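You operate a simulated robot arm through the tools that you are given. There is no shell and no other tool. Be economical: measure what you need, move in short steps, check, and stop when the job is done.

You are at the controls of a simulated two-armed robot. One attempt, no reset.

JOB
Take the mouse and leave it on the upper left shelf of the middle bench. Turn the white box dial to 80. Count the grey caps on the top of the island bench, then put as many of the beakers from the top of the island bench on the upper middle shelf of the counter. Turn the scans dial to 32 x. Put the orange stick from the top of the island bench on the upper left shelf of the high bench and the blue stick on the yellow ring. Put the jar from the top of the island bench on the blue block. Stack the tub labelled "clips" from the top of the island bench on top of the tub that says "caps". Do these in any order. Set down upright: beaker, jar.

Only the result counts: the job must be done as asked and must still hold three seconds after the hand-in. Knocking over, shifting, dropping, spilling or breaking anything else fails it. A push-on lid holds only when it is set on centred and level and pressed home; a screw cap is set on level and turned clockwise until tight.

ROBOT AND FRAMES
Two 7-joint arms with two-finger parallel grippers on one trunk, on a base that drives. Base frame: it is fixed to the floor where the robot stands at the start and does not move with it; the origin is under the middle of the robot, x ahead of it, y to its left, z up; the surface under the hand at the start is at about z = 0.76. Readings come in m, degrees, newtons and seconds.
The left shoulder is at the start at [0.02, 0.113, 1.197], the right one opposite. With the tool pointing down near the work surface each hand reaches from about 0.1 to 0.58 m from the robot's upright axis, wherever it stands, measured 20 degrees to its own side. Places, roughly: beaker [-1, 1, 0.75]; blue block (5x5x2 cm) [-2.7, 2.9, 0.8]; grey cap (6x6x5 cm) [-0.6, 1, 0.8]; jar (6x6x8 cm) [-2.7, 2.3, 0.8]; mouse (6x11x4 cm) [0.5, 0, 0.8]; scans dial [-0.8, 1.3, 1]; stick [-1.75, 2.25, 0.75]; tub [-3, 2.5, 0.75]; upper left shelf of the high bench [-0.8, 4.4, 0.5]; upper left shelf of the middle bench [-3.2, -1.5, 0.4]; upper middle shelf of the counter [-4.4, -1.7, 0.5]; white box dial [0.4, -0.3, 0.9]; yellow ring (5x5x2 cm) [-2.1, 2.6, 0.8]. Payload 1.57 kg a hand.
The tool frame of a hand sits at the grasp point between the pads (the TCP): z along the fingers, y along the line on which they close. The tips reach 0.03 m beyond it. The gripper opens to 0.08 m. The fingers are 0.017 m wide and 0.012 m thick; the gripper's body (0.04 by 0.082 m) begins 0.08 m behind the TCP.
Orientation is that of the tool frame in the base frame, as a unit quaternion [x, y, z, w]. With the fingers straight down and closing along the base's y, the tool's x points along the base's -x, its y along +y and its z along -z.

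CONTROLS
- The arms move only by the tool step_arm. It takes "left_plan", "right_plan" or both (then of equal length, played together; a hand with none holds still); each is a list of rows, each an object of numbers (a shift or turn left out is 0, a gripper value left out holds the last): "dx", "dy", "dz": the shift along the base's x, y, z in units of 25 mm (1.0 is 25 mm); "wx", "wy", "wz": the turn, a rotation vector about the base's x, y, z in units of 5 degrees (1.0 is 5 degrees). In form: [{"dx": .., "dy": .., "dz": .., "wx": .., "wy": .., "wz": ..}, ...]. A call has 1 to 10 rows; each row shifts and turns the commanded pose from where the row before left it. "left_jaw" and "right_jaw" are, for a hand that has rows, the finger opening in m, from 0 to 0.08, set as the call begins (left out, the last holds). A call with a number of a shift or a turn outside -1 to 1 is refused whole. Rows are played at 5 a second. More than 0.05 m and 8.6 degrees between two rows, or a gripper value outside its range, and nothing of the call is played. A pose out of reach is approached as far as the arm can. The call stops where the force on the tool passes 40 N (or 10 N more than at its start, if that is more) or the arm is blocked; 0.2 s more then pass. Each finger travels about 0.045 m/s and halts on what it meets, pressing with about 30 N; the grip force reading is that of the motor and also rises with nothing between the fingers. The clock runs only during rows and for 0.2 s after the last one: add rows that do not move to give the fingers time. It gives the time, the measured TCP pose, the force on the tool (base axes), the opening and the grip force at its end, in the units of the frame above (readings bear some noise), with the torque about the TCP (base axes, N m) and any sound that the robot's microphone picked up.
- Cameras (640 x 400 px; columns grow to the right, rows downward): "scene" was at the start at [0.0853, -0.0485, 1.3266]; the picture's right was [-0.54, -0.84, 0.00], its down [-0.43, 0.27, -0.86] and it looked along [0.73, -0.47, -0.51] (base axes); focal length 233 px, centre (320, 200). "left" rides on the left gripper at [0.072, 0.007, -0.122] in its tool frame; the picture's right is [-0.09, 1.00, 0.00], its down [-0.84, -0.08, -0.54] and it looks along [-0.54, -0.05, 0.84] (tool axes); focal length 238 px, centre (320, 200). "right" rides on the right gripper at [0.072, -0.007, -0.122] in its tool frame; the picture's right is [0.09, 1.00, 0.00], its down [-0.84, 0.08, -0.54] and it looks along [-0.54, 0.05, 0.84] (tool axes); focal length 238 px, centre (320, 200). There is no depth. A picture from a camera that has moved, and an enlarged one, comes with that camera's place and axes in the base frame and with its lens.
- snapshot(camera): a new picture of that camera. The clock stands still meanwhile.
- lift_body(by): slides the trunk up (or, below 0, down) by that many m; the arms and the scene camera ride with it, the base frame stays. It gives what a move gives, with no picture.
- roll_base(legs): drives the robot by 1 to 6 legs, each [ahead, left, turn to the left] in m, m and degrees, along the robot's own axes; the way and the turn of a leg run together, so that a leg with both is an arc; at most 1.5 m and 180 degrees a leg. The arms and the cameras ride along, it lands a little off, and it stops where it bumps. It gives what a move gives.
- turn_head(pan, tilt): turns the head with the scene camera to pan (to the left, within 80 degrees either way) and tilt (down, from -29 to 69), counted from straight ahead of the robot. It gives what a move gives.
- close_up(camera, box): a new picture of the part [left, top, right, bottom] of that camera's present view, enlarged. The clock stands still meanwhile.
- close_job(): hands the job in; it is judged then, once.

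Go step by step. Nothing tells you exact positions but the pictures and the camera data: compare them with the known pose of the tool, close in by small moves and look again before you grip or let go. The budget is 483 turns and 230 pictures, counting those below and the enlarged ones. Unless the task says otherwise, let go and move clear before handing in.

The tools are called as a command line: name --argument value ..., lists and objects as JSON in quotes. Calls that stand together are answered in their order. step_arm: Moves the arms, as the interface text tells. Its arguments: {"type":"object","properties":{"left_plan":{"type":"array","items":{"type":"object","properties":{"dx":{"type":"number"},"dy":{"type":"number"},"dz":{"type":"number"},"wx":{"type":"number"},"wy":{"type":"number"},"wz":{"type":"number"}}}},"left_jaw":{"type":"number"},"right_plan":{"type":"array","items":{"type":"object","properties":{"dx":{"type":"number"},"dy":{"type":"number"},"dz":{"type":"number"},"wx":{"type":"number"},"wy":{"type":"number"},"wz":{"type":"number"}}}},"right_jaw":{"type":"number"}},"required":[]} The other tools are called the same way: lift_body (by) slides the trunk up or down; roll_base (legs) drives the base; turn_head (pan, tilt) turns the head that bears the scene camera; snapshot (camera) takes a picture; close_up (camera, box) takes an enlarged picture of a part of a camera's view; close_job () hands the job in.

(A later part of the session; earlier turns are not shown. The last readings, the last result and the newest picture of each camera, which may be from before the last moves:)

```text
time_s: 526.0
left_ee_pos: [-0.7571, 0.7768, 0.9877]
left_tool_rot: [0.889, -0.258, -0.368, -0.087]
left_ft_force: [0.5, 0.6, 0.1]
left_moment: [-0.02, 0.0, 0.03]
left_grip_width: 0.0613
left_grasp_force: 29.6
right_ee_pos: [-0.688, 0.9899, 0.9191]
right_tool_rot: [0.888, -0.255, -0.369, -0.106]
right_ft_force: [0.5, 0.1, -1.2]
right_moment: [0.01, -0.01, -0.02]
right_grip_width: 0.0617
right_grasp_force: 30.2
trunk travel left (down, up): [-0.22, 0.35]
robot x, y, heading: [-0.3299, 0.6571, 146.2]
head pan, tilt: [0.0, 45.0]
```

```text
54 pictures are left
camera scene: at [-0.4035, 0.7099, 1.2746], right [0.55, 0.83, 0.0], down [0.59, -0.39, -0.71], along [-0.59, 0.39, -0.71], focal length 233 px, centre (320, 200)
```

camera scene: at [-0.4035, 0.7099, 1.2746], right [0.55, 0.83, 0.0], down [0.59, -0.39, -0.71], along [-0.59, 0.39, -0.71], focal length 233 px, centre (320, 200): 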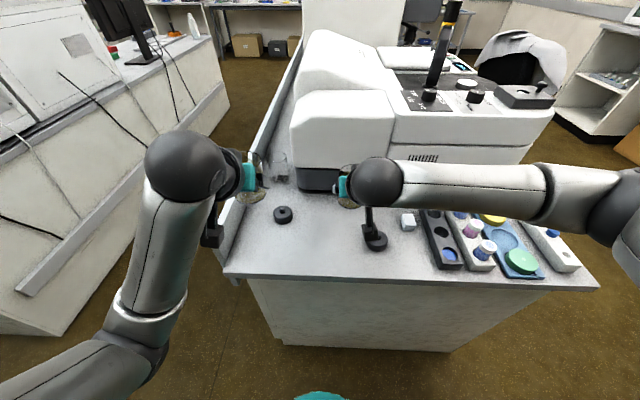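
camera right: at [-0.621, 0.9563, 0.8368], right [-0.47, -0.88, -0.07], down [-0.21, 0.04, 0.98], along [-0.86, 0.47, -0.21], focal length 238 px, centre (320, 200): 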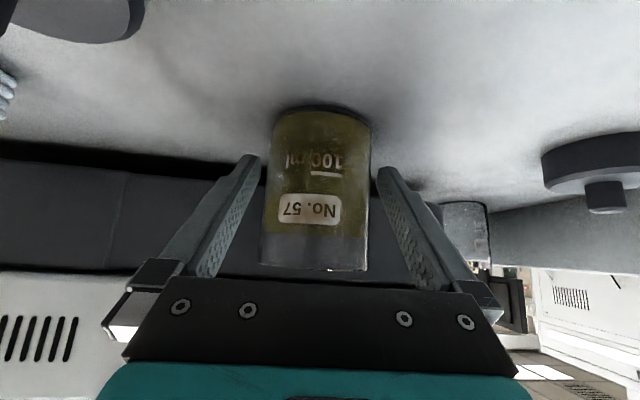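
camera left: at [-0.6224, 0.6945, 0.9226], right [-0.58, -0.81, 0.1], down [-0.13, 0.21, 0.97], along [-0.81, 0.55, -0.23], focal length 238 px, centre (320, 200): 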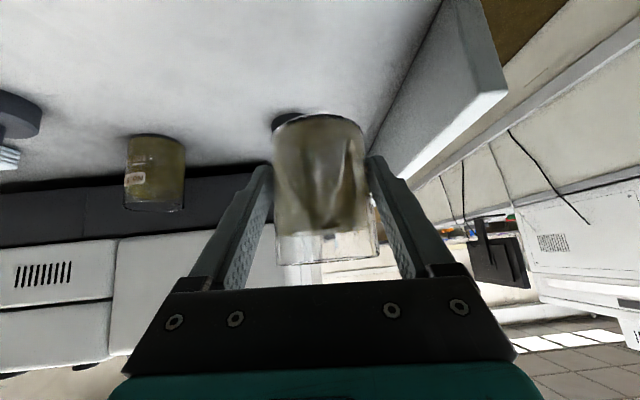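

Both beakers are held. I raise the trunk, check the left grip, and plan the drive to the counter.

lift_body --by 0.3

snapshot --camera "left"

roll_base --legs '[[-0.06, 0, 0], [0, 0, 91]]'

turn_head --pan 0 --tilt 20

snapshot --camera "scene"

```text
time_s: 529.0
left_ee_pos: [-0.7571, 0.7773, 1.2879]
left_tool_rot: [0.889, -0.258, -0.368, -0.087]
left_ft_force: [0.6, -0.1, -0.5]
left_moment: [0.03, -0.04, -0.01]
left_grip_width: 0.0612
left_grasp_force: 30.0
right_ee_pos: [-0.6903, 0.9887, 1.2186]
right_tool_rot: [0.887, -0.254, -0.369, -0.106]
right_ft_force: [1.1, 0.1, -0.1]
right_moment: [0.02, 0.03, 0.03]
right_grip_width: 0.0618
right_grasp_force: 30.2
trunk travel left (down, up): [-0.52, 0.05]
robot x, y, heading: [-0.3251, 0.6579, 146.5]
head pan, tilt: [0.0, 45.0]
```

```text
53 pictures are left
camera left: at [-0.6428, 0.7004, 1.3246], right [-0.58, -0.81, 0.1], down [-0.13, 0.21, 0.97], along [-0.81, 0.55, -0.22], focal length 238 px, centre (320, 200)
```

left: 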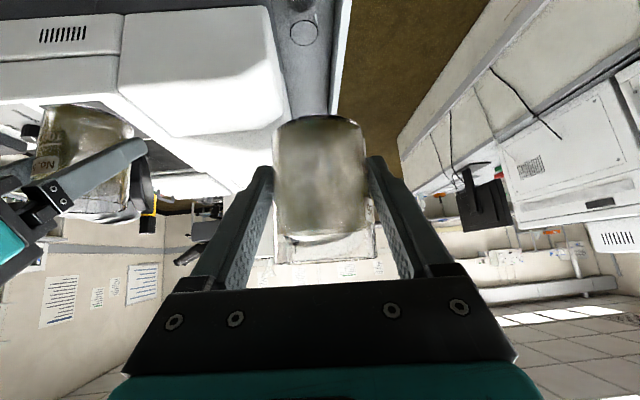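

```text
time_s: 533.9
left_ee_pos: [-0.3909, 0.1938, 1.2876]
left_tool_rot: [0.809, 0.45, -0.321, 0.199]
left_ft_force: [-0.4, -0.5, -0.5]
left_moment: [0.01, 0.04, -0.01]
left_grip_width: 0.0607
left_grasp_force: 29.8
right_ee_pos: [-0.6039, 0.2599, 1.219]
right_tool_rot: [0.806, 0.451, -0.336, 0.187]
right_ft_force: [0.1, 0.0, -0.6]
right_moment: [0.01, 0.0, -0.02]
right_grip_width: 0.0619
right_grasp_force: 29.7
trunk travel left (down, up): [-0.52, 0.05]
robot x, y, heading: [-0.2801, 0.6235, -123.2]
head pan, tilt: [0.0, 45.0]
```

```text
time_s: 534.8
left_ee_pos: [-0.3908, 0.1961, 1.2878]
left_tool_rot: [0.81, 0.45, -0.32, 0.199]
left_ft_force: [-0.3, 0.2, -0.2]
left_moment: [0.01, 0.01, 0.0]
left_grip_width: 0.0611
left_grasp_force: 30.3
right_ee_pos: [-0.604, 0.2608, 1.2181]
right_tool_rot: [0.806, 0.451, -0.335, 0.188]
right_ft_force: [0.4, 0.5, -0.4]
right_moment: [-0.02, 0.0, 0.0]
right_grip_width: 0.0619
right_grasp_force: 29.9
trunk travel left (down, up): [-0.52, 0.05]
robot x, y, heading: [-0.2776, 0.6288, -122.9]
head pan, tilt: [0.0, 20.0]
```

```text
52 pictures are left
camera scene: at [-0.3345, 0.5398, 1.6131], right [-0.84, 0.55, 0.0], down [0.19, 0.29, -0.94], along [-0.51, -0.79, -0.34], focal length 233 px, centre (320, 200)
```

scene: 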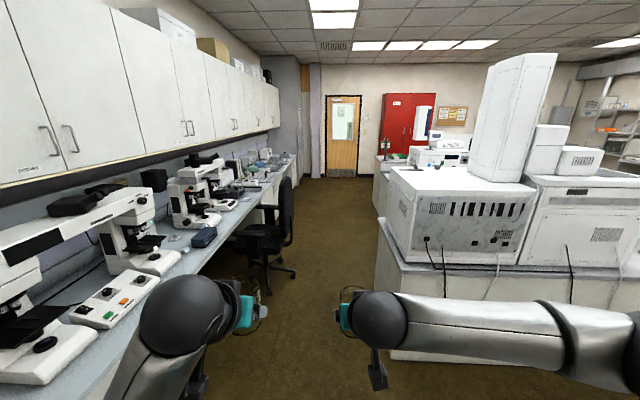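

I lift the right hand a little so its elbow clears the analysers, then drive down the aisle.

lift_body --by 0.05

step_arm --right_plan '[{"dz": 0.8, "dx": -0.1, "dy": -0.3}, {"dz": 0.8, "dx": -0.1, "dy": -0.3}, {"dz": 0.8, "dx": -0.1, "dy": -0.3}, {"dz": 0.8, "dx": -0.1, "dy": -0.3}, {"dz": 0.8, "dx": -0.1, "dy": -0.3}]'

roll_base --legs '[[1.2, -0.02, 0]]'

roll_base --legs '[[1.5, -0.02, 0]]'

```text
time_s: 535.7
left_ee_pos: [-0.3934, 0.1942, 1.3378]
left_tool_rot: [0.809, 0.45, -0.321, 0.2]
left_ft_force: [0.4, 0.5, -0.3]
left_moment: [-0.01, -0.05, -0.01]
left_grip_width: 0.0609
left_grasp_force: 29.9
right_ee_pos: [-0.6031, 0.261, 1.2689]
right_tool_rot: [0.806, 0.451, -0.335, 0.187]
right_ft_force: [-0.5, 0.4, -0.9]
right_moment: [0.06, -0.01, 0.0]
right_grip_width: 0.0619
right_grasp_force: 29.9
trunk travel left (down, up): [-0.57, 0.0]
robot x, y, heading: [-0.2742, 0.6258, -123.2]
head pan, tilt: [0.0, 20.0]
```

```text
time_s: 536.9
left_ee_pos: [-0.3913, 0.1934, 1.3387]
left_tool_rot: [0.81, 0.449, -0.321, 0.199]
left_ft_force: [-0.1, -0.1, -0.5]
left_moment: [0.03, 0.0, 0.0]
left_grip_width: 0.0608
left_grasp_force: 30.0
right_ee_pos: [-0.6177, 0.2225, 1.3696]
right_tool_rot: [0.805, 0.451, -0.335, 0.188]
right_ft_force: [-0.3, 0.6, 0.0]
right_moment: [0.01, 0.02, 0.0]
right_grip_width: 0.0617
right_grasp_force: 29.5
trunk travel left (down, up): [-0.57, 0.0]
robot x, y, heading: [-0.2754, 0.6245, -123.1]
head pan, tilt: [0.0, 20.0]
```

```text
time_s: 543.0
left_ee_pos: [-1.0865, -0.7928, 1.3391]
left_tool_rot: [0.815, 0.44, -0.323, 0.195]
left_ft_force: [-0.5, -0.3, -0.4]
left_moment: [0.03, 0.02, 0.02]
left_grip_width: 0.0607
left_grasp_force: 29.9
right_ee_pos: [-1.3117, -0.7597, 1.3698]
right_tool_rot: [0.81, 0.443, -0.337, 0.184]
right_ft_force: [0.7, -0.2, 0.4]
right_moment: [0.0, 0.0, 0.03]
right_grip_width: 0.0614
right_grasp_force: 30.2
trunk travel left (down, up): [-0.57, 0.0]
robot x, y, heading: [-0.9654, -0.3657, -124.7]
head pan, tilt: [0.0, 20.0]
```

```text
refused: leg 1 is longer than a leg can be; nothing moved
```

roll_base --legs '[[1.45, 0.0, 2.0]]'

snapshot --camera "scene"

```text
time_s: 550.3
left_ee_pos: [-1.8554, -2.0482, 1.3374]
left_tool_rot: [0.8, 0.466, -0.317, 0.206]
left_ft_force: [0.1, 0.8, -1.7]
left_moment: [0.02, 0.0, 0.01]
left_grip_width: 0.0597
left_grasp_force: 29.4
right_ee_pos: [-2.0815, -2.0292, 1.3693]
right_tool_rot: [0.796, 0.467, -0.332, 0.194]
right_ft_force: [-0.9, 0.0, -1.1]
right_moment: [-0.01, -0.03, 0.02]
right_grip_width: 0.0613
right_grasp_force: 30.2
trunk travel left (down, up): [-0.57, 0.0]
robot x, y, heading: [-1.7616, -1.6116, -120.6]
head pan, tilt: [0.0, 20.0]
```

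```text
51 pictures are left
camera scene: at [-1.813, -1.7007, 1.6632], right [-0.86, 0.51, 0.0], down [0.17, 0.29, -0.94], along [-0.48, -0.81, -0.34], focal length 233 px, centre (320, 200)
```

scene: 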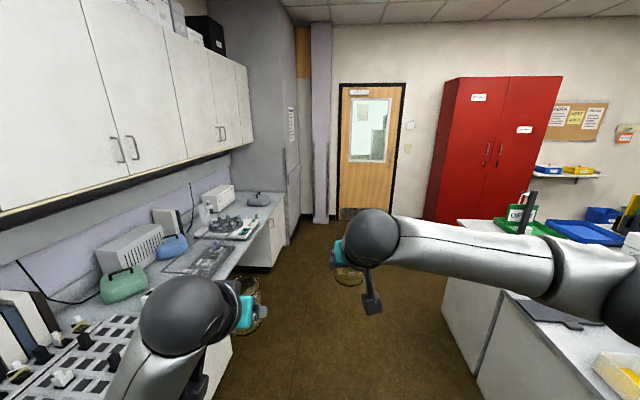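

The left grip width is creeping down; I check the left beaker.

snapshot --camera "left"

```text
50 pictures are left
camera left: at [-1.7842, -1.9312, 1.3747], right [0.84, -0.53, 0.1], down [-0.2, -0.14, 0.97], along [-0.5, -0.83, -0.22], focal length 238 px, centre (320, 200)
```

left: 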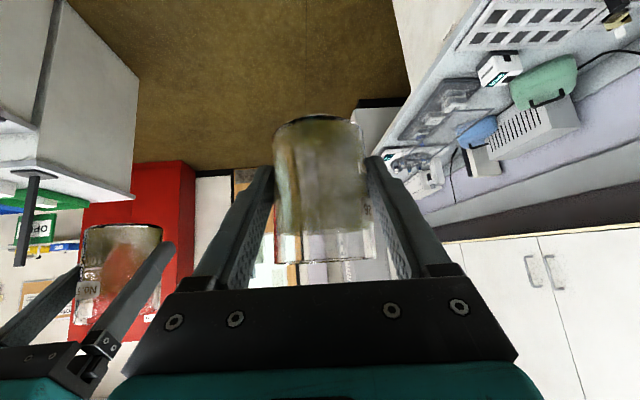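

Slight shift only. I continue past the bench end to get behind the counter.

roll_base --legs '[[1.45, 0.0, -2.0], [0.85, 0, 0]]'

turn_head --pan -80 --tilt 25

snapshot --camera "scene"

```text
time_s: 561.9
left_ee_pos: [-3.2051, -3.9905, 1.3381]
left_tool_rot: [0.818, 0.434, -0.324, 0.193]
left_ft_force: [0.4, -0.2, -0.7]
left_moment: [0.02, -0.05, -0.02]
left_grip_width: 0.0585
left_grasp_force: 29.8
right_ee_pos: [-3.4302, -3.9532, 1.3702]
right_tool_rot: [0.813, 0.436, -0.339, 0.182]
right_ft_force: [-0.3, 0.6, -0.2]
right_moment: [0.02, 0.02, -0.01]
right_grip_width: 0.0607
right_grasp_force: 29.7
trunk travel left (down, up): [-0.57, 0.0]
robot x, y, heading: [-3.0782, -3.5673, -125.6]
head pan, tilt: [0.0, 20.0]
```

```text
time_s: 563.4
left_ee_pos: [-3.2051, -3.9911, 1.3375]
left_tool_rot: [0.818, 0.434, -0.324, 0.193]
left_ft_force: [-0.7, -0.4, -0.9]
left_moment: [0.01, -0.02, -0.02]
left_grip_width: 0.0582
left_grasp_force: 30.4
right_ee_pos: [-3.4291, -3.9532, 1.3699]
right_tool_rot: [0.814, 0.436, -0.339, 0.181]
right_ft_force: [-0.5, 0.8, -0.4]
right_moment: [0.02, 0.01, -0.01]
right_grip_width: 0.0606
right_grasp_force: 29.4
trunk travel left (down, up): [-0.57, 0.0]
robot x, y, heading: [-3.077, -3.5623, -125.5]
head pan, tilt: [-80.0, 25.0]
```

```text
49 pictures are left
camera scene: at [-3.1644, -3.5324, 1.6551], right [0.43, 0.9, 0.0], down [0.38, -0.18, -0.91], along [-0.82, 0.39, -0.42], focal length 233 px, centre (320, 200)
```

scene: 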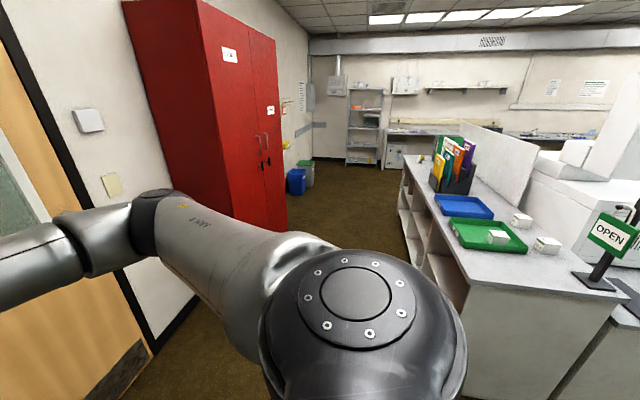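

The counter's shelves face this side. I turn around to face them and strafe along to the middle bay without delay.

roll_base --legs '[[0, 0, -177.2], [-0.12, 1.4, 0], [0, 0.72, 0]]'

turn_head --pan 0 --tilt 50

snapshot --camera "scene"

```text
time_s: 581.1
left_ee_pos: [-4.7606, -2.079, 1.3389]
left_tool_rot: [-0.453, 0.808, 0.201, 0.32]
left_ft_force: [0.7, 1.0, -1.1]
left_moment: [0.0, -0.01, -0.01]
left_grip_width: 0.0585
left_grasp_force: 30.4
right_ee_pos: [-4.5344, -2.106, 1.3694]
right_tool_rot: [-0.454, 0.803, 0.19, 0.335]
right_ft_force: [-0.3, 0.4, -0.5]
right_moment: [0.0, -0.04, 0.02]
right_grip_width: 0.0595
right_grasp_force: 30.5
trunk travel left (down, up): [-0.57, 0.0]
robot x, y, heading: [-4.8763, -2.5125, 57.4]
head pan, tilt: [-80.0, 25.0]
```

```text
time_s: 582.6
left_ee_pos: [-4.761, -2.0787, 1.3369]
left_tool_rot: [-0.452, 0.808, 0.201, 0.32]
left_ft_force: [-0.7, -0.1, -1.1]
left_moment: [-0.04, 0.01, -0.01]
left_grip_width: 0.0581
left_grasp_force: 30.0
right_ee_pos: [-4.5361, -2.1058, 1.3692]
right_tool_rot: [-0.454, 0.804, 0.188, 0.334]
right_ft_force: [0.0, 0.4, -1.0]
right_moment: [-0.02, -0.04, -0.01]
right_grip_width: 0.0595
right_grasp_force: 30.1
trunk travel left (down, up): [-0.57, 0.0]
robot x, y, heading: [-4.8714, -2.5146, 57.2]
head pan, tilt: [0.0, 50.0]
```

```text
48 pictures are left
camera scene: at [-4.8258, -2.4375, 1.6177], right [0.84, -0.54, 0.0], down [-0.41, -0.64, -0.64], along [0.35, 0.54, -0.77], focal length 233 px, centre (320, 200)
```

scene: 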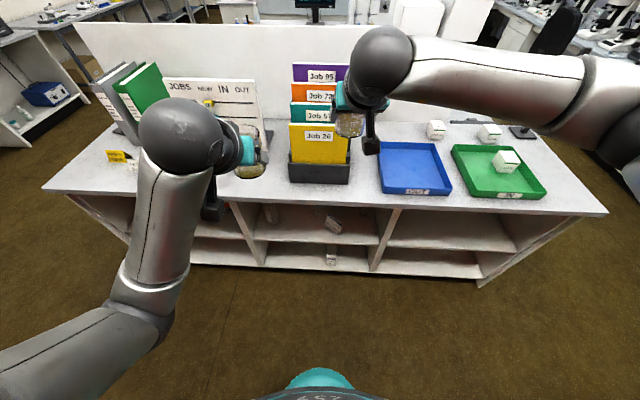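

close_up --camera "scene" --box '[210, 170, 430, 290]'

```text
2.91 times, centred on (320, 230) of scene
camera zoom: at [-4.8258, -2.4375, 1.6177], right [0.84, -0.54, 0.0], down [-0.41, -0.64, -0.64], along [0.35, 0.54, -0.77], focal length 678 px, centre (320, 113)
```

zoom: 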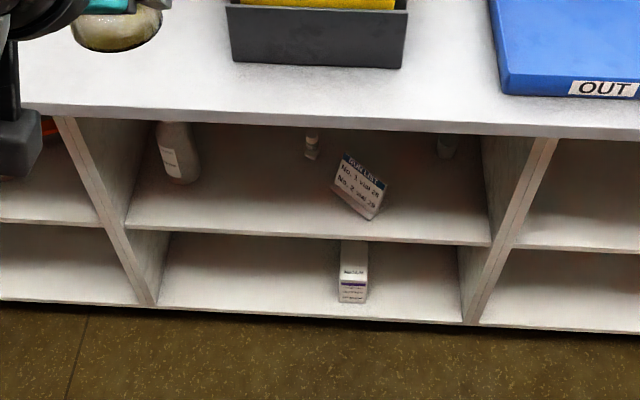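

The upper middle bay has a bottle at left, a sign in the centre; free spots are left of the sign (u≈-2.84) and right of it (u≈-2.51). I align and lower the trunk.

roll_base --legs '[[0, -0.05, 0]]'

lift_body --by -0.55

snapshot --camera "scene"

snapshot --camera "left"

```text
time_s: 583.6
left_ee_pos: [-4.7205, -2.1043, 1.3374]
left_tool_rot: [-0.453, 0.808, 0.201, 0.319]
left_ft_force: [0.7, -0.4, -0.5]
left_moment: [-0.02, 0.02, 0.02]
left_grip_width: 0.0583
left_grasp_force: 29.9
right_ee_pos: [-4.4942, -2.1316, 1.3692]
right_tool_rot: [-0.454, 0.804, 0.19, 0.334]
right_ft_force: [1.0, 0.0, -0.5]
right_moment: [0.01, -0.01, 0.0]
right_grip_width: 0.059
right_grasp_force: 29.8
trunk travel left (down, up): [-0.57, 0.0]
robot x, y, heading: [-4.8315, -2.541, 57.1]
head pan, tilt: [0.0, 50.0]
```

```text
refused: -0.55 is not a number from -0.4 to 0.4
```

```text
46 pictures are left
camera scene: at [-4.7846, -2.464, 1.6176], right [0.84, -0.54, 0.0], down [-0.41, -0.64, -0.64], along [0.35, 0.54, -0.77], focal length 233 px, centre (320, 200)
```

scene: 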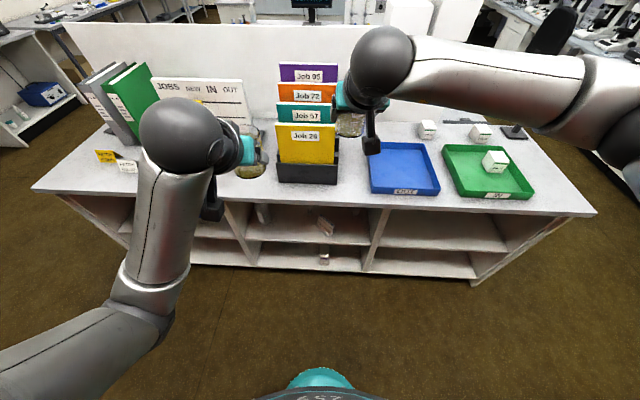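

```text
45 pictures are left
camera left: at [-4.7936, -2.2204, 1.3748], right [-0.82, 0.56, 0.1], down [0.21, 0.13, 0.97], along [0.53, 0.82, -0.23], focal length 238 px, centre (320, 200)
```

left: 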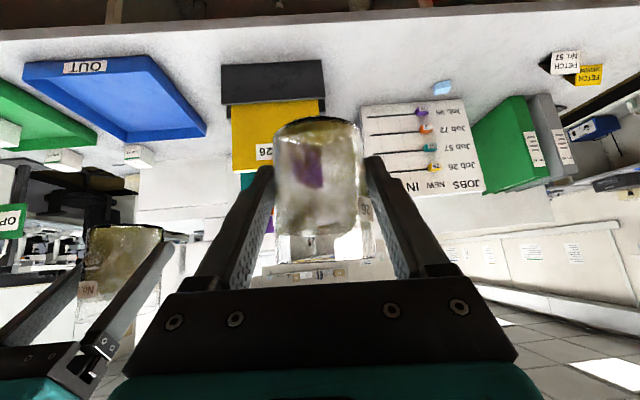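

lift_body --by -0.4

lift_body --by -0.15

step_arm --left_plan '[{"dz": -1}, {"dz": -1}, {"dz": -1}, {"dz": -1}, {"dz": -1}, {"dz": -1}, {"dz": -1}, {"dz": -1}]'

snapshot --camera "left"

snapshot --camera "scene"

```text
time_s: 587.4
left_ee_pos: [-4.7208, -2.104, 0.9384]
left_tool_rot: [-0.453, 0.807, 0.201, 0.319]
left_ft_force: [0.5, 0.5, -1.1]
left_moment: [-0.01, -0.01, -0.01]
left_grip_width: 0.0581
left_grasp_force: 30.1
right_ee_pos: [-4.4958, -2.1311, 0.9681]
right_tool_rot: [-0.454, 0.804, 0.189, 0.335]
right_ft_force: [0.5, 0.9, -0.4]
right_moment: [0.0, -0.02, 0.02]
right_grip_width: 0.0588
right_grasp_force: 30.3
trunk travel left (down, up): [-0.17, 0.4]
robot x, y, heading: [-4.8312, -2.5387, 57.4]
head pan, tilt: [0.0, 50.0]
```

```text
time_s: 589.1
left_ee_pos: [-4.7215, -2.1054, 0.7867]
left_tool_rot: [-0.452, 0.808, 0.2, 0.32]
left_ft_force: [-1.1, -0.3, -1.1]
left_moment: [-0.01, 0.02, 0.0]
left_grip_width: 0.0584
left_grasp_force: 29.8
right_ee_pos: [-4.4961, -2.1319, 0.819]
right_tool_rot: [-0.455, 0.804, 0.189, 0.334]
right_ft_force: [-0.1, 0.0, -0.9]
right_moment: [-0.01, 0.0, 0.01]
right_grip_width: 0.0588
right_grasp_force: 29.7
trunk travel left (down, up): [-0.02, 0.55]
robot x, y, heading: [-4.8353, -2.5322, 56.9]
head pan, tilt: [0.0, 50.0]
```

```text
time_s: 590.9
left_ee_pos: [-4.7203, -2.1059, 0.5855]
left_tool_rot: [-0.453, 0.808, 0.2, 0.32]
left_ft_force: [1.0, 0.1, -0.8]
left_moment: [-0.02, 0.03, -0.01]
left_grip_width: 0.0584
left_grasp_force: 30.1
right_ee_pos: [-4.497, -2.1313, 0.8201]
right_tool_rot: [-0.454, 0.803, 0.189, 0.335]
right_ft_force: [-0.1, -0.1, -0.6]
right_moment: [-0.05, 0.0, -0.01]
right_grip_width: 0.0591
right_grasp_force: 30.2
trunk travel left (down, up): [-0.02, 0.55]
robot x, y, heading: [-4.8292, -2.5365, 57.4]
head pan, tilt: [0.0, 50.0]
```

```text
44 pictures are left
camera left: at [-4.7939, -2.2211, 0.6238], right [-0.82, 0.56, 0.1], down [0.21, 0.13, 0.97], along [0.53, 0.82, -0.22], focal length 238 px, centre (320, 200)
```

left: 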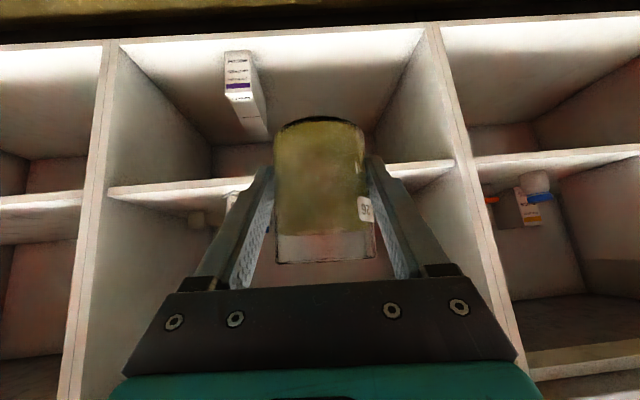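

```text
43 pictures are left
camera scene: at [-4.7858, -2.4633, 1.0676], right [0.84, -0.54, 0.0], down [-0.41, -0.64, -0.64], along [0.35, 0.54, -0.77], focal length 233 px, centre (320, 200)
```

scene: 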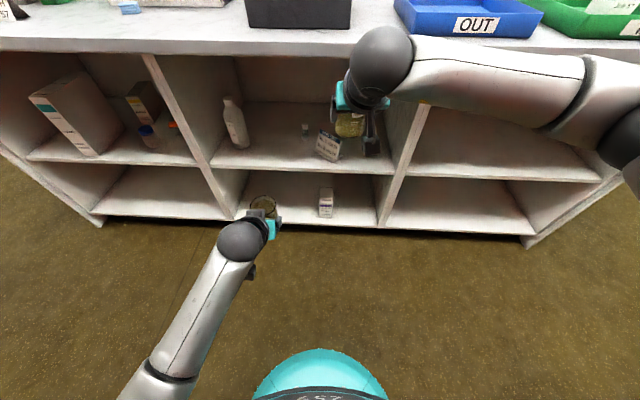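

The shelf board is at z≈0.475. I lower the right hand too and shift it right, in line with its free spot.

step_arm --right_plan '[{"dz": -0.95, "dx": 0.43, "dy": -0.28}, {"dz": -0.95, "dx": 0.43, "dy": -0.28}, {"dz": -0.95, "dx": 0.43, "dy": -0.28}, {"dz": -0.95, "dx": 0.43, "dy": -0.28}, {"dz": -0.95, "dx": 0.43, "dy": -0.28}, {"dz": -0.95, "dx": 0.43, "dy": -0.28}, {"dz": -0.95, "dx": 0.43, "dy": -0.28}, {"dz": -0.95, "dx": 0.43, "dy": -0.28}, {"dz": -0.95, "dx": 0.43, "dy": -0.28}]'

snapshot --camera "right"

```text
time_s: 592.9
left_ee_pos: [-4.7204, -2.106, 0.5884]
left_tool_rot: [-0.453, 0.808, 0.201, 0.32]
left_ft_force: [-1.2, -1.2, -0.8]
left_moment: [0.01, 0.02, 0.03]
left_grip_width: 0.0581
left_grasp_force: 29.6
right_ee_pos: [-4.3978, -2.195, 0.6043]
right_tool_rot: [-0.455, 0.803, 0.19, 0.335]
right_ft_force: [0.4, 0.8, -0.3]
right_moment: [-0.03, 0.03, -0.03]
right_grip_width: 0.0589
right_grasp_force: 30.1
trunk travel left (down, up): [-0.02, 0.55]
robot x, y, heading: [-4.8289, -2.5358, 57.2]
head pan, tilt: [0.0, 50.0]
```

```text
42 pictures are left
camera right: at [-4.4623, -2.3139, 0.6402], right [-0.89, 0.46, -0.07], down [0.04, 0.22, 0.98], along [0.46, 0.86, -0.21], focal length 238 px, centre (320, 200)
```

right: 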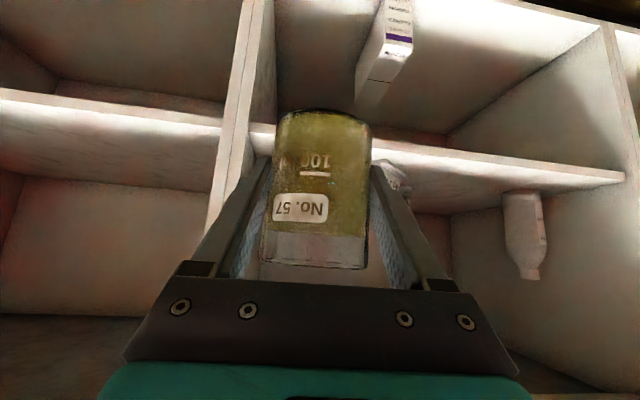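

Both beakers hang upright and are in line with their spots. I lower both slightly and drive forward 0.2 m.

step_arm --left_plan '[{"dz": -0.6, "dx": -0.1, "dy": 0.06}, {"dz": -0.6, "dx": -0.1, "dy": 0.06}]' --right_plan '[{"dz": -0.8}, {"dz": -0.8}]'

roll_base --legs '[[0.2, 0, 0]]'

snapshot --camera "left"

snapshot --camera "scene"

```text
time_s: 593.5
left_ee_pos: [-4.727, -2.1015, 0.5586]
left_tool_rot: [-0.452, 0.808, 0.201, 0.32]
left_ft_force: [-0.9, 0.5, -0.3]
left_moment: [-0.05, 0.03, 0.01]
left_grip_width: 0.058
left_grasp_force: 29.6
right_ee_pos: [-4.3961, -2.1945, 0.5851]
right_tool_rot: [-0.455, 0.804, 0.189, 0.332]
right_ft_force: [0.2, -0.5, -0.4]
right_moment: [-0.02, -0.02, 0.04]
right_grip_width: 0.0585
right_grasp_force: 30.5
right hand out of reach, approached as far as the arm can: row 2
trunk travel left (down, up): [-0.02, 0.55]
robot x, y, heading: [-4.8317, -2.5363, 57.3]
head pan, tilt: [0.0, 50.0]
```

```text
time_s: 595.2
left_ee_pos: [-4.6156, -1.9311, 0.5581]
left_tool_rot: [-0.451, 0.809, 0.2, 0.32]
left_ft_force: [-0.2, -0.5, -0.8]
left_moment: [-0.04, -0.03, -0.03]
left_grip_width: 0.0582
left_grasp_force: 29.8
right_ee_pos: [-4.2838, -2.026, 0.5852]
right_tool_rot: [-0.452, 0.806, 0.187, 0.333]
right_ft_force: [0.0, -0.5, -0.3]
right_moment: [0.03, -0.02, 0.0]
right_grip_width: 0.0587
right_grasp_force: 30.5
trunk travel left (down, up): [-0.02, 0.55]
robot x, y, heading: [-4.7234, -2.3637, 56.8]
head pan, tilt: [0.0, 50.0]
```

```text
41 pictures are left
camera left: at [-4.6885, -2.046, 0.5949], right [-0.82, 0.57, 0.1], down [0.21, 0.13, 0.97], along [0.54, 0.81, -0.23], focal length 238 px, centre (320, 200)
```

left: 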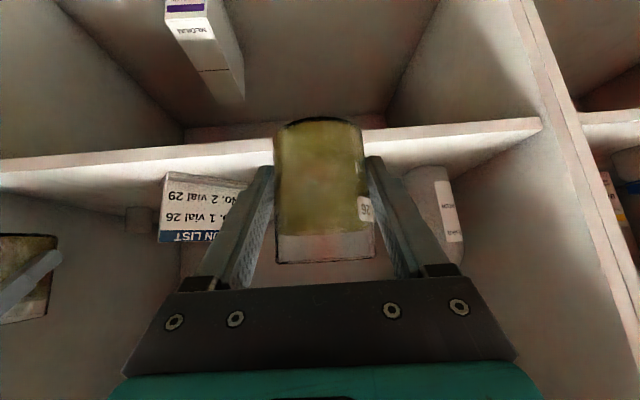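

```text
40 pictures are left
camera scene: at [-4.6749, -2.2926, 1.0677], right [0.84, -0.55, 0.0], down [-0.42, -0.64, -0.64], along [0.35, 0.54, -0.77], focal length 233 px, centre (320, 200)
```

scene: 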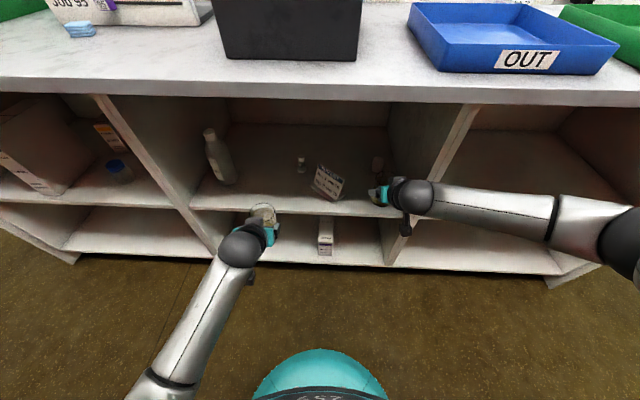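

roll_base --legs '[[0.075, 0, 0]]'

step_arm --left_plan '[{"dx": 0.54, "dy": 0.84}, {"dx": 0.54, "dy": 0.84}, {"dx": 0.54, "dy": 0.84}, {"dx": 0.54, "dy": 0.84}]'

snapshot --camera "left"

snapshot --camera "right"

snapshot --camera "scene"

```text
time_s: 596.2
left_ee_pos: [-4.5749, -1.8712, 0.5574]
left_tool_rot: [-0.451, 0.809, 0.2, 0.32]
left_ft_force: [0.9, 1.0, -0.7]
left_moment: [-0.02, 0.0, -0.02]
left_grip_width: 0.0583
left_grasp_force: 30.3
right_ee_pos: [-4.2445, -1.9645, 0.5859]
right_tool_rot: [-0.453, 0.806, 0.187, 0.333]
right_ft_force: [-0.5, -0.1, -0.6]
right_moment: [0.0, 0.01, 0.01]
right_grip_width: 0.059
right_grasp_force: 29.8
trunk travel left (down, up): [-0.02, 0.55]
robot x, y, heading: [-4.6838, -2.3016, 56.9]
head pan, tilt: [0.0, 50.0]
```

```text
time_s: 597.2
left_ee_pos: [-4.522, -1.7861, 0.5576]
left_tool_rot: [-0.451, 0.809, 0.2, 0.32]
left_ft_force: [0.0, -0.5, -1.1]
left_moment: [-0.02, 0.07, 0.03]
left_grip_width: 0.0581
left_grasp_force: 30.2
right_ee_pos: [-4.2453, -1.9652, 0.5859]
right_tool_rot: [-0.452, 0.806, 0.187, 0.333]
right_ft_force: [-0.2, 0.5, 0.3]
right_moment: [-0.02, 0.02, 0.02]
right_grip_width: 0.0588
right_grasp_force: 30.4
trunk travel left (down, up): [-0.02, 0.55]
robot x, y, heading: [-4.6811, -2.3047, 56.5]
head pan, tilt: [0.0, 50.0]
```

```text
39 pictures are left
camera left: at [-4.5957, -1.9006, 0.5949], right [-0.82, 0.57, 0.1], down [0.21, 0.13, 0.97], along [0.54, 0.81, -0.23], focal length 238 px, centre (320, 200)
```

left: 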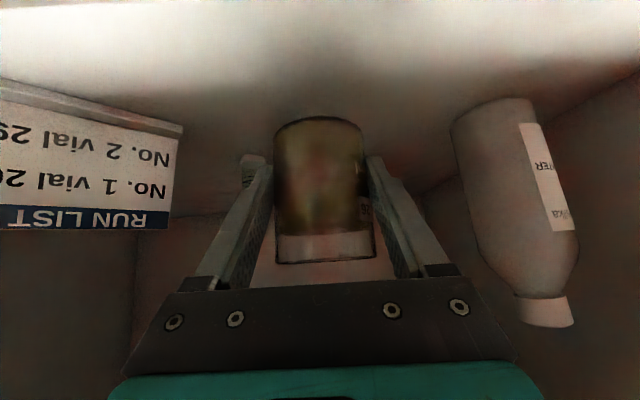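

```text
38 pictures are left
camera right: at [-4.3102, -2.0833, 0.6217], right [-0.88, 0.46, -0.06], down [0.04, 0.22, 0.97], along [0.46, 0.86, -0.21], focal length 238 px, centre (320, 200)
```

right: 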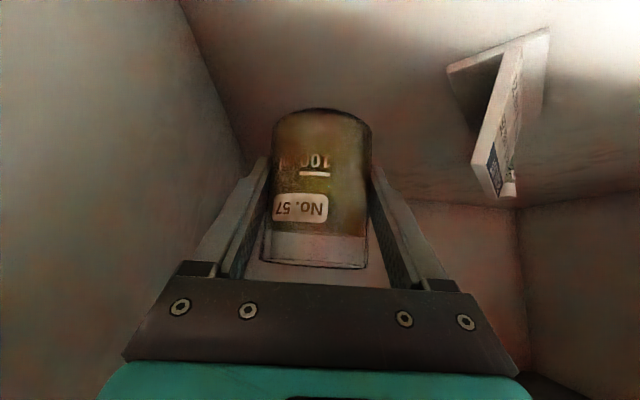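

```text
37 pictures are left
camera scene: at [-4.6351, -2.2314, 1.0676], right [0.84, -0.55, 0.0], down [-0.42, -0.64, -0.64], along [0.35, 0.54, -0.77], focal length 233 px, centre (320, 200)
```

scene: 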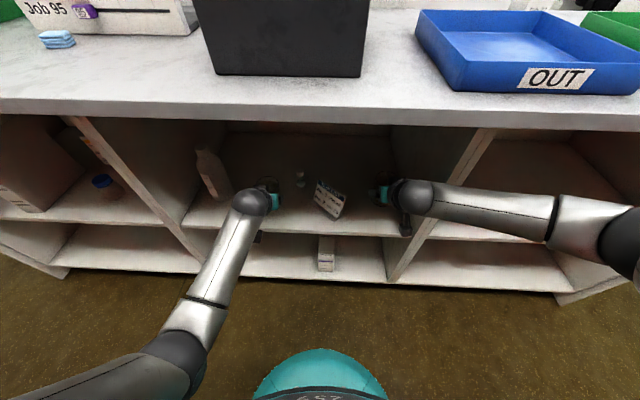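

Both beakers are inside above their spots. I lower the left one until it touches.

step_arm --left_plan '[{"dz": -0.4}, {"dz": -0.4}, {"dz": -0.3}, {}]'

step_arm --left_plan '[{"dz": -0.12}, {"dz": -0.12}, {"dz": -0.12}, {}]'

```text
time_s: 598.2
left_ee_pos: [-4.5211, -1.7855, 0.5315]
left_tool_rot: [-0.451, 0.809, 0.2, 0.32]
left_ft_force: [-0.7, -0.3, -0.6]
left_moment: [-0.01, 0.03, -0.01]
left_grip_width: 0.0583
left_grasp_force: 30.2
right_ee_pos: [-4.2449, -1.9642, 0.5855]
right_tool_rot: [-0.453, 0.806, 0.188, 0.333]
right_ft_force: [-0.1, -0.4, 0.1]
right_moment: [-0.05, 0.01, 0.01]
right_grip_width: 0.0585
right_grasp_force: 30.5
trunk travel left (down, up): [-0.02, 0.55]
robot x, y, heading: [-4.6806, -2.306, 57.0]
head pan, tilt: [0.0, 50.0]
```

```text
time_s: 599.2
left_ee_pos: [-4.5206, -1.7852, 0.5225]
left_tool_rot: [-0.45, 0.809, 0.2, 0.32]
left_ft_force: [0.8, 0.9, -0.7]
left_moment: [0.02, 0.0, -0.02]
left_grip_width: 0.058
left_grasp_force: 30.2
right_ee_pos: [-4.2446, -1.965, 0.5848]
right_tool_rot: [-0.453, 0.806, 0.187, 0.333]
right_ft_force: [1.1, -0.6, -1.2]
right_moment: [0.01, -0.01, 0.01]
right_grip_width: 0.0586
right_grasp_force: 29.8
trunk travel left (down, up): [-0.02, 0.55]
robot x, y, heading: [-4.6807, -2.3027, 57.0]
head pan, tilt: [0.0, 50.0]
```

step_arm --left_plan '[{"dz": -0.12}, {"dz": -0.12}, {"dz": -0.12}, {}]'

step_arm --left_plan '[{"dz": -0.12}, {"dz": -0.12}, {"dz": -0.12}, {}]'

```text
time_s: 600.2
left_ee_pos: [-4.52, -1.7856, 0.5144]
left_tool_rot: [-0.45, 0.808, 0.201, 0.323]
left_ft_force: [-0.6, 0.5, 10.2]
left_moment: [-0.05, -0.25, 0.0]
left_grip_width: 0.058
left_grasp_force: 30.9
right_ee_pos: [-4.2453, -1.9647, 0.5862]
right_tool_rot: [-0.452, 0.806, 0.188, 0.332]
right_ft_force: [0.8, -0.4, -0.3]
right_moment: [0.0, 0.01, 0.03]
right_grip_width: 0.0586
right_grasp_force: 29.9
trunk travel left (down, up): [-0.02, 0.55]
robot x, y, heading: [-4.6783, -2.3014, 57.1]
head pan, tilt: [0.0, 50.0]
```

```text
time_s: 601.2
left_ee_pos: [-4.5197, -1.7842, 0.5105]
left_tool_rot: [-0.45, 0.805, 0.205, 0.327]
left_ft_force: [-9.0, -0.7, 30.3]
left_moment: [0.06, -0.61, 0.0]
left_grip_width: 0.0585
left_grasp_force: 29.3
right_ee_pos: [-4.2449, -1.9659, 0.587]
right_tool_rot: [-0.453, 0.806, 0.188, 0.333]
right_ft_force: [-0.4, 0.1, -1.0]
right_moment: [-0.01, -0.01, 0.02]
right_grip_width: 0.0587
right_grasp_force: 29.8
trunk travel left (down, up): [-0.02, 0.55]
robot x, y, heading: [-4.6817, -2.3036, 56.8]
head pan, tilt: [0.0, 50.0]
```

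Contact. I ease off, then open and back straight out.

step_arm --left_plan '[{"dz": 0.28}, {}]'

step_arm --left_plan '[{}, {}, {}, {}]' --left_jaw 0.08

snapshot --camera "left"

```text
time_s: 601.8
left_ee_pos: [-4.5183, -1.7873, 0.5115]
left_tool_rot: [-0.449, 0.809, 0.199, 0.323]
left_ft_force: [1.7, 3.2, 11.5]
left_moment: [0.34, -0.55, 0.07]
left_grip_width: 0.0585
left_grasp_force: 30.0
right_ee_pos: [-4.2454, -1.9645, 0.5861]
right_tool_rot: [-0.453, 0.806, 0.188, 0.332]
right_ft_force: [0.1, -0.5, 0.5]
right_moment: [0.01, 0.01, 0.02]
right_grip_width: 0.0587
right_grasp_force: 29.9
trunk travel left (down, up): [-0.02, 0.55]
robot x, y, heading: [-4.6847, -2.3082, 57.0]
head pan, tilt: [0.0, 50.0]
```

```text
time_s: 602.8
left_ee_pos: [-4.5207, -1.7858, 0.5103]
left_tool_rot: [-0.451, 0.809, 0.199, 0.32]
left_ft_force: [0.6, 0.2, 0.1]
left_moment: [-0.02, 0.01, -0.02]
left_grip_width: 0.0803
left_grasp_force: 0.1
right_ee_pos: [-4.2444, -1.9649, 0.5849]
right_tool_rot: [-0.452, 0.806, 0.187, 0.334]
right_ft_force: [-0.6, 0.1, -0.2]
right_moment: [-0.03, 0.02, 0.01]
right_grip_width: 0.0587
right_grasp_force: 29.8
trunk travel left (down, up): [-0.02, 0.55]
robot x, y, heading: [-4.6821, -2.3062, 57.0]
head pan, tilt: [0.0, 50.0]
```

```text
36 pictures are left
camera left: at [-4.5943, -1.9012, 0.5473], right [-0.82, 0.57, 0.1], down [0.21, 0.13, 0.97], along [0.54, 0.81, -0.23], focal length 238 px, centre (320, 200)
```

left: 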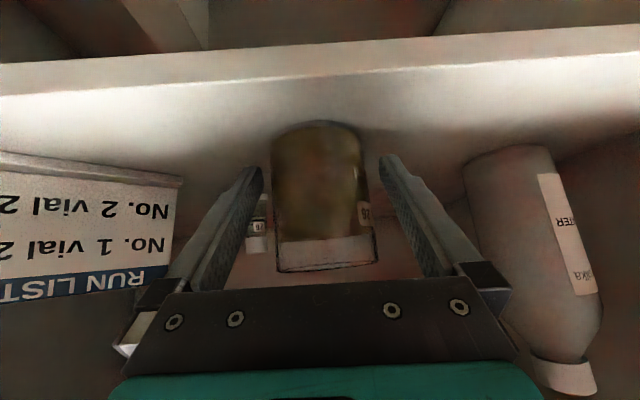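

step_arm --left_plan '[{"dx": -0.54, "dy": -0.86}, {"dx": -0.54, "dy": -0.86}, {"dx": -0.54, "dy": -0.86}, {"dx": -0.54, "dy": -0.86}, {"dx": -0.54, "dy": -0.86}, {"dx": -0.54, "dy": -0.86}]'

snapshot --camera "left"

```text
time_s: 604.2
left_ee_pos: [-4.6045, -1.9156, 0.5099]
left_tool_rot: [-0.45, 0.809, 0.2, 0.321]
left_ft_force: [-0.2, 0.2, -0.4]
left_moment: [-0.01, 0.06, 0.03]
left_grip_width: 0.0803
left_grasp_force: 0.0
right_ee_pos: [-4.2445, -1.9643, 0.5863]
right_tool_rot: [-0.452, 0.806, 0.187, 0.333]
right_ft_force: [-0.1, -0.8, -1.2]
right_moment: [-0.01, 0.01, 0.04]
right_grip_width: 0.0586
right_grasp_force: 30.0
trunk travel left (down, up): [-0.02, 0.55]
robot x, y, heading: [-4.6806, -2.3037, 57.1]
head pan, tilt: [0.0, 50.0]
```

```text
35 pictures are left
camera left: at [-4.6786, -2.03, 0.5472], right [-0.82, 0.57, 0.1], down [0.21, 0.13, 0.97], along [0.54, 0.81, -0.22], focal length 238 px, centre (320, 200)
```

left: 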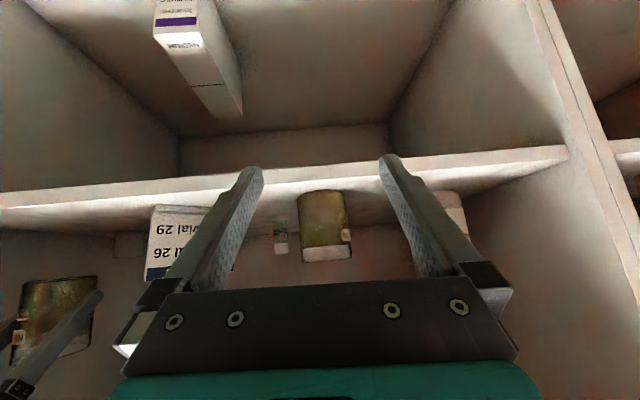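

Beaker 1 stands upright on the shelf. For the right hand I need the base 6 cm closer: pull the hand back 6 cm, then roll forward 6 cm.

step_arm --right_plan '[{"dx": -0.43, "dy": -0.67}, {"dx": -0.43, "dy": -0.67}, {"dx": -0.43, "dy": -0.67}]' --left_plan '[{"dx": -0.54, "dy": -0.86}, {"dx": -0.54, "dy": -0.86}, {}]'

roll_base --legs '[[0.06, 0, 0]]'

step_arm --right_plan '[{"dz": -0.5}, {"dz": -0.5}, {"dz": -0.5}, {"dz": -0.4}, {}]'

```text
time_s: 605.0
left_ee_pos: [-4.6309, -1.9588, 0.5076]
left_tool_rot: [-0.45, 0.809, 0.2, 0.322]
left_ft_force: [0.0, -0.4, 0.2]
left_moment: [0.01, -0.05, -0.02]
left_grip_width: 0.0801
left_grasp_force: 0.0
right_ee_pos: [-4.2447, -1.965, 0.5854]
right_tool_rot: [-0.453, 0.806, 0.187, 0.332]
right_ft_force: [-0.7, -0.1, -0.9]
right_moment: [-0.01, -0.01, -0.02]
right_grip_width: 0.0587
right_grasp_force: 29.8
right hand out of reach, approached as far as the arm can: row 1, 2, 3
trunk travel left (down, up): [-0.02, 0.55]
robot x, y, heading: [-4.6832, -2.3033, 56.8]
head pan, tilt: [0.0, 50.0]
```

```text
time_s: 606.0
left_ee_pos: [-4.5988, -1.9097, 0.5073]
left_tool_rot: [-0.452, 0.808, 0.201, 0.32]
left_ft_force: [0.1, -0.4, 0.2]
left_moment: [-0.01, 0.02, 0.02]
left_grip_width: 0.08
left_grasp_force: 0.0
right_ee_pos: [-4.214, -1.9146, 0.5852]
right_tool_rot: [-0.454, 0.805, 0.188, 0.333]
right_ft_force: [0.3, -0.1, -0.8]
right_moment: [-0.02, -0.01, 0.02]
right_grip_width: 0.0586
right_grasp_force: 30.1
trunk travel left (down, up): [-0.02, 0.55]
robot x, y, heading: [-4.6502, -2.2568, 56.9]
head pan, tilt: [0.0, 50.0]
```

```text
time_s: 607.1
left_ee_pos: [-4.5986, -1.9092, 0.5085]
left_tool_rot: [-0.451, 0.808, 0.2, 0.321]
left_ft_force: [1.1, -0.2, -0.1]
left_moment: [-0.04, 0.01, 0.0]
left_grip_width: 0.0801
left_grasp_force: 0.1
right_ee_pos: [-4.2133, -1.9136, 0.5799]
right_tool_rot: [-0.455, 0.806, 0.187, 0.33]
right_ft_force: [0.3, -1.2, -1.3]
right_moment: [-0.04, 0.03, -0.01]
right_grip_width: 0.059
right_grasp_force: 29.8
right hand out of reach, approached as far as the arm can: row 1, 2, 3, 4
trunk travel left (down, up): [-0.02, 0.55]
robot x, y, heading: [-4.6498, -2.2536, 56.9]
head pan, tilt: [0.0, 50.0]
```

The right arm is at a joint limit here. I try yawing the hand outward a little (keeps the beaker upright) while lowering.

step_arm --right_plan '[{"wz": -1, "dz": 0.4}, {"wz": -1, "dz": 0.4}, {"wz": -1}, {"dz": -0.6}, {"dz": -0.6}]'

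```text
time_s: 608.4
left_ee_pos: [-4.599, -1.9101, 0.5078]
left_tool_rot: [-0.452, 0.808, 0.201, 0.32]
left_ft_force: [0.1, -0.3, 0.5]
left_moment: [-0.03, -0.01, 0.0]
left_grip_width: 0.08
left_grasp_force: 0.0
right_ee_pos: [-4.2115, -1.9121, 0.5694]
right_tool_rot: [-0.344, 0.858, 0.143, 0.353]
right_ft_force: [-0.4, 0.2, -0.9]
right_moment: [-0.01, 0.01, 0.02]
right_grip_width: 0.0585
right_grasp_force: 30.1
trunk travel left (down, up): [-0.02, 0.55]
robot x, y, heading: [-4.6494, -2.2563, 57.1]
head pan, tilt: [0.0, 50.0]
```

That works. I lower further.

step_arm --right_plan '[{"dz": -0.4, "dx": -0.2, "dy": -0.3}, {"dz": -0.4, "dx": -0.2, "dy": -0.3}, {"dz": -0.4, "dx": -0.2, "dy": -0.3}, {"dz": -0.3}, {}]'

snapshot --camera "right"

```text
time_s: 609.5
left_ee_pos: [-4.5986, -1.9121, 0.5097]
left_tool_rot: [-0.45, 0.808, 0.202, 0.321]
left_ft_force: [-0.4, 0.3, 0.4]
left_moment: [-0.01, 0.0, 0.01]
left_grip_width: 0.08
left_grasp_force: 0.1
right_ee_pos: [-4.227, -1.9391, 0.5319]
right_tool_rot: [-0.342, 0.858, 0.143, 0.355]
right_ft_force: [0.1, -0.3, -1.4]
right_moment: [0.01, 0.02, 0.0]
right_grip_width: 0.0587
right_grasp_force: 30.2
trunk travel left (down, up): [-0.02, 0.55]
robot x, y, heading: [-4.6532, -2.2544, 56.9]
head pan, tilt: [0.0, 50.0]
```

```text
34 pictures are left
camera right: at [-4.3218, -2.0371, 0.5677], right [-0.73, 0.68, -0.06], down [0.1, 0.2, 0.98], along [0.67, 0.71, -0.21], focal length 238 px, centre (320, 200)
```

right: 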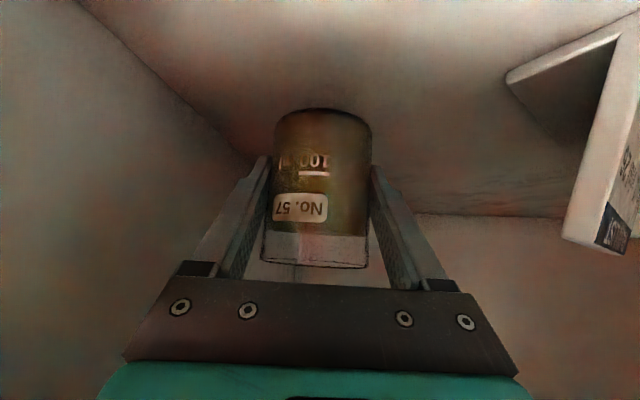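

step_arm --right_plan '[{"dz": -0.15}, {"dz": -0.15}, {"dz": -0.15}, {}]'

step_arm --right_plan '[{"dz": -0.12}, {"dz": -0.12}, {"dz": -0.12}, {}]'

```text
time_s: 610.5
left_ee_pos: [-4.5988, -1.9151, 0.5114]
left_tool_rot: [-0.449, 0.808, 0.203, 0.323]
left_ft_force: [-0.3, 0.0, -0.2]
left_moment: [0.04, -0.01, -0.02]
left_grip_width: 0.0799
left_grasp_force: 0.1
right_ee_pos: [-4.2241, -1.9433, 0.5226]
right_tool_rot: [-0.338, 0.859, 0.144, 0.358]
right_ft_force: [0.2, -0.3, -0.9]
right_moment: [0.01, 0.0, -0.01]
right_grip_width: 0.0586
right_grasp_force: 30.1
trunk travel left (down, up): [-0.02, 0.55]
robot x, y, heading: [-4.6478, -2.2543, 57.1]
head pan, tilt: [0.0, 50.0]
```

```text
time_s: 611.5
left_ee_pos: [-4.5991, -1.9162, 0.5127]
left_tool_rot: [-0.449, 0.807, 0.204, 0.324]
left_ft_force: [-0.3, 0.6, -0.6]
left_moment: [-0.04, -0.01, -0.01]
left_grip_width: 0.0799
left_grasp_force: 0.1
right_ee_pos: [-4.2217, -1.943, 0.5176]
right_tool_rot: [-0.337, 0.858, 0.145, 0.36]
right_ft_force: [0.3, 0.0, -0.2]
right_moment: [-0.02, -0.03, 0.01]
right_grip_width: 0.0589
right_grasp_force: 29.4
trunk travel left (down, up): [-0.02, 0.55]
robot x, y, heading: [-4.6502, -2.2552, 57.0]
head pan, tilt: [0.0, 50.0]
```

The body seems to react (left hand drifts), maybe an arm link touches something. I look.

snapshot --camera "scene"

```text
33 pictures are left
camera scene: at [-4.6059, -2.1933, 1.0689], right [0.84, -0.54, 0.0], down [-0.42, -0.64, -0.65], along [0.35, 0.55, -0.76], focal length 233 px, centre (320, 200)
```

scene: 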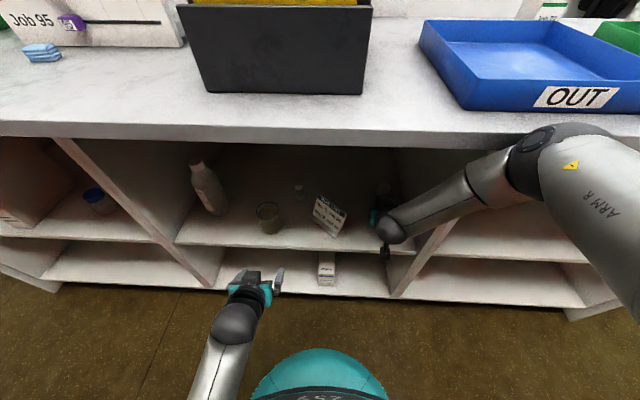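

The right elbow touches the counter's edge, so I stop lowering; the beaker's base is only ~3 mm above the board. I release it here.

step_arm --right_plan '[{}, {}, {}, {}]' --right_jaw 0.08

snapshot --camera "right"

```text
time_s: 612.5
left_ee_pos: [-4.6, -1.9152, 0.5111]
left_tool_rot: [-0.45, 0.806, 0.205, 0.324]
left_ft_force: [0.5, -0.4, 0.1]
left_moment: [-0.02, 0.01, -0.01]
left_grip_width: 0.0798
left_grasp_force: 0.1
right_ee_pos: [-4.2229, -1.9441, 0.5161]
right_tool_rot: [-0.336, 0.858, 0.144, 0.36]
right_ft_force: [-0.2, 0.9, 0.7]
right_moment: [0.01, -0.03, 0.04]
right_grip_width: 0.08
right_grasp_force: 0.0
trunk travel left (down, up): [-0.02, 0.55]
robot x, y, heading: [-4.6494, -2.2535, 56.9]
head pan, tilt: [0.0, 50.0]
```

```text
32 pictures are left
camera right: at [-4.3188, -2.0402, 0.5517], right [-0.73, 0.68, -0.06], down [0.1, 0.19, 0.98], along [0.68, 0.7, -0.2], focal length 238 px, centre (320, 200)
```

right: 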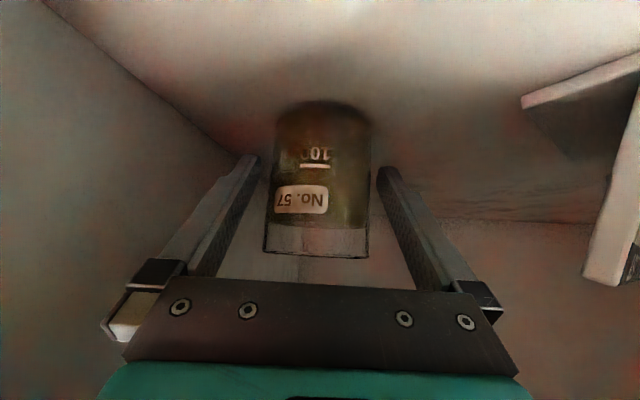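

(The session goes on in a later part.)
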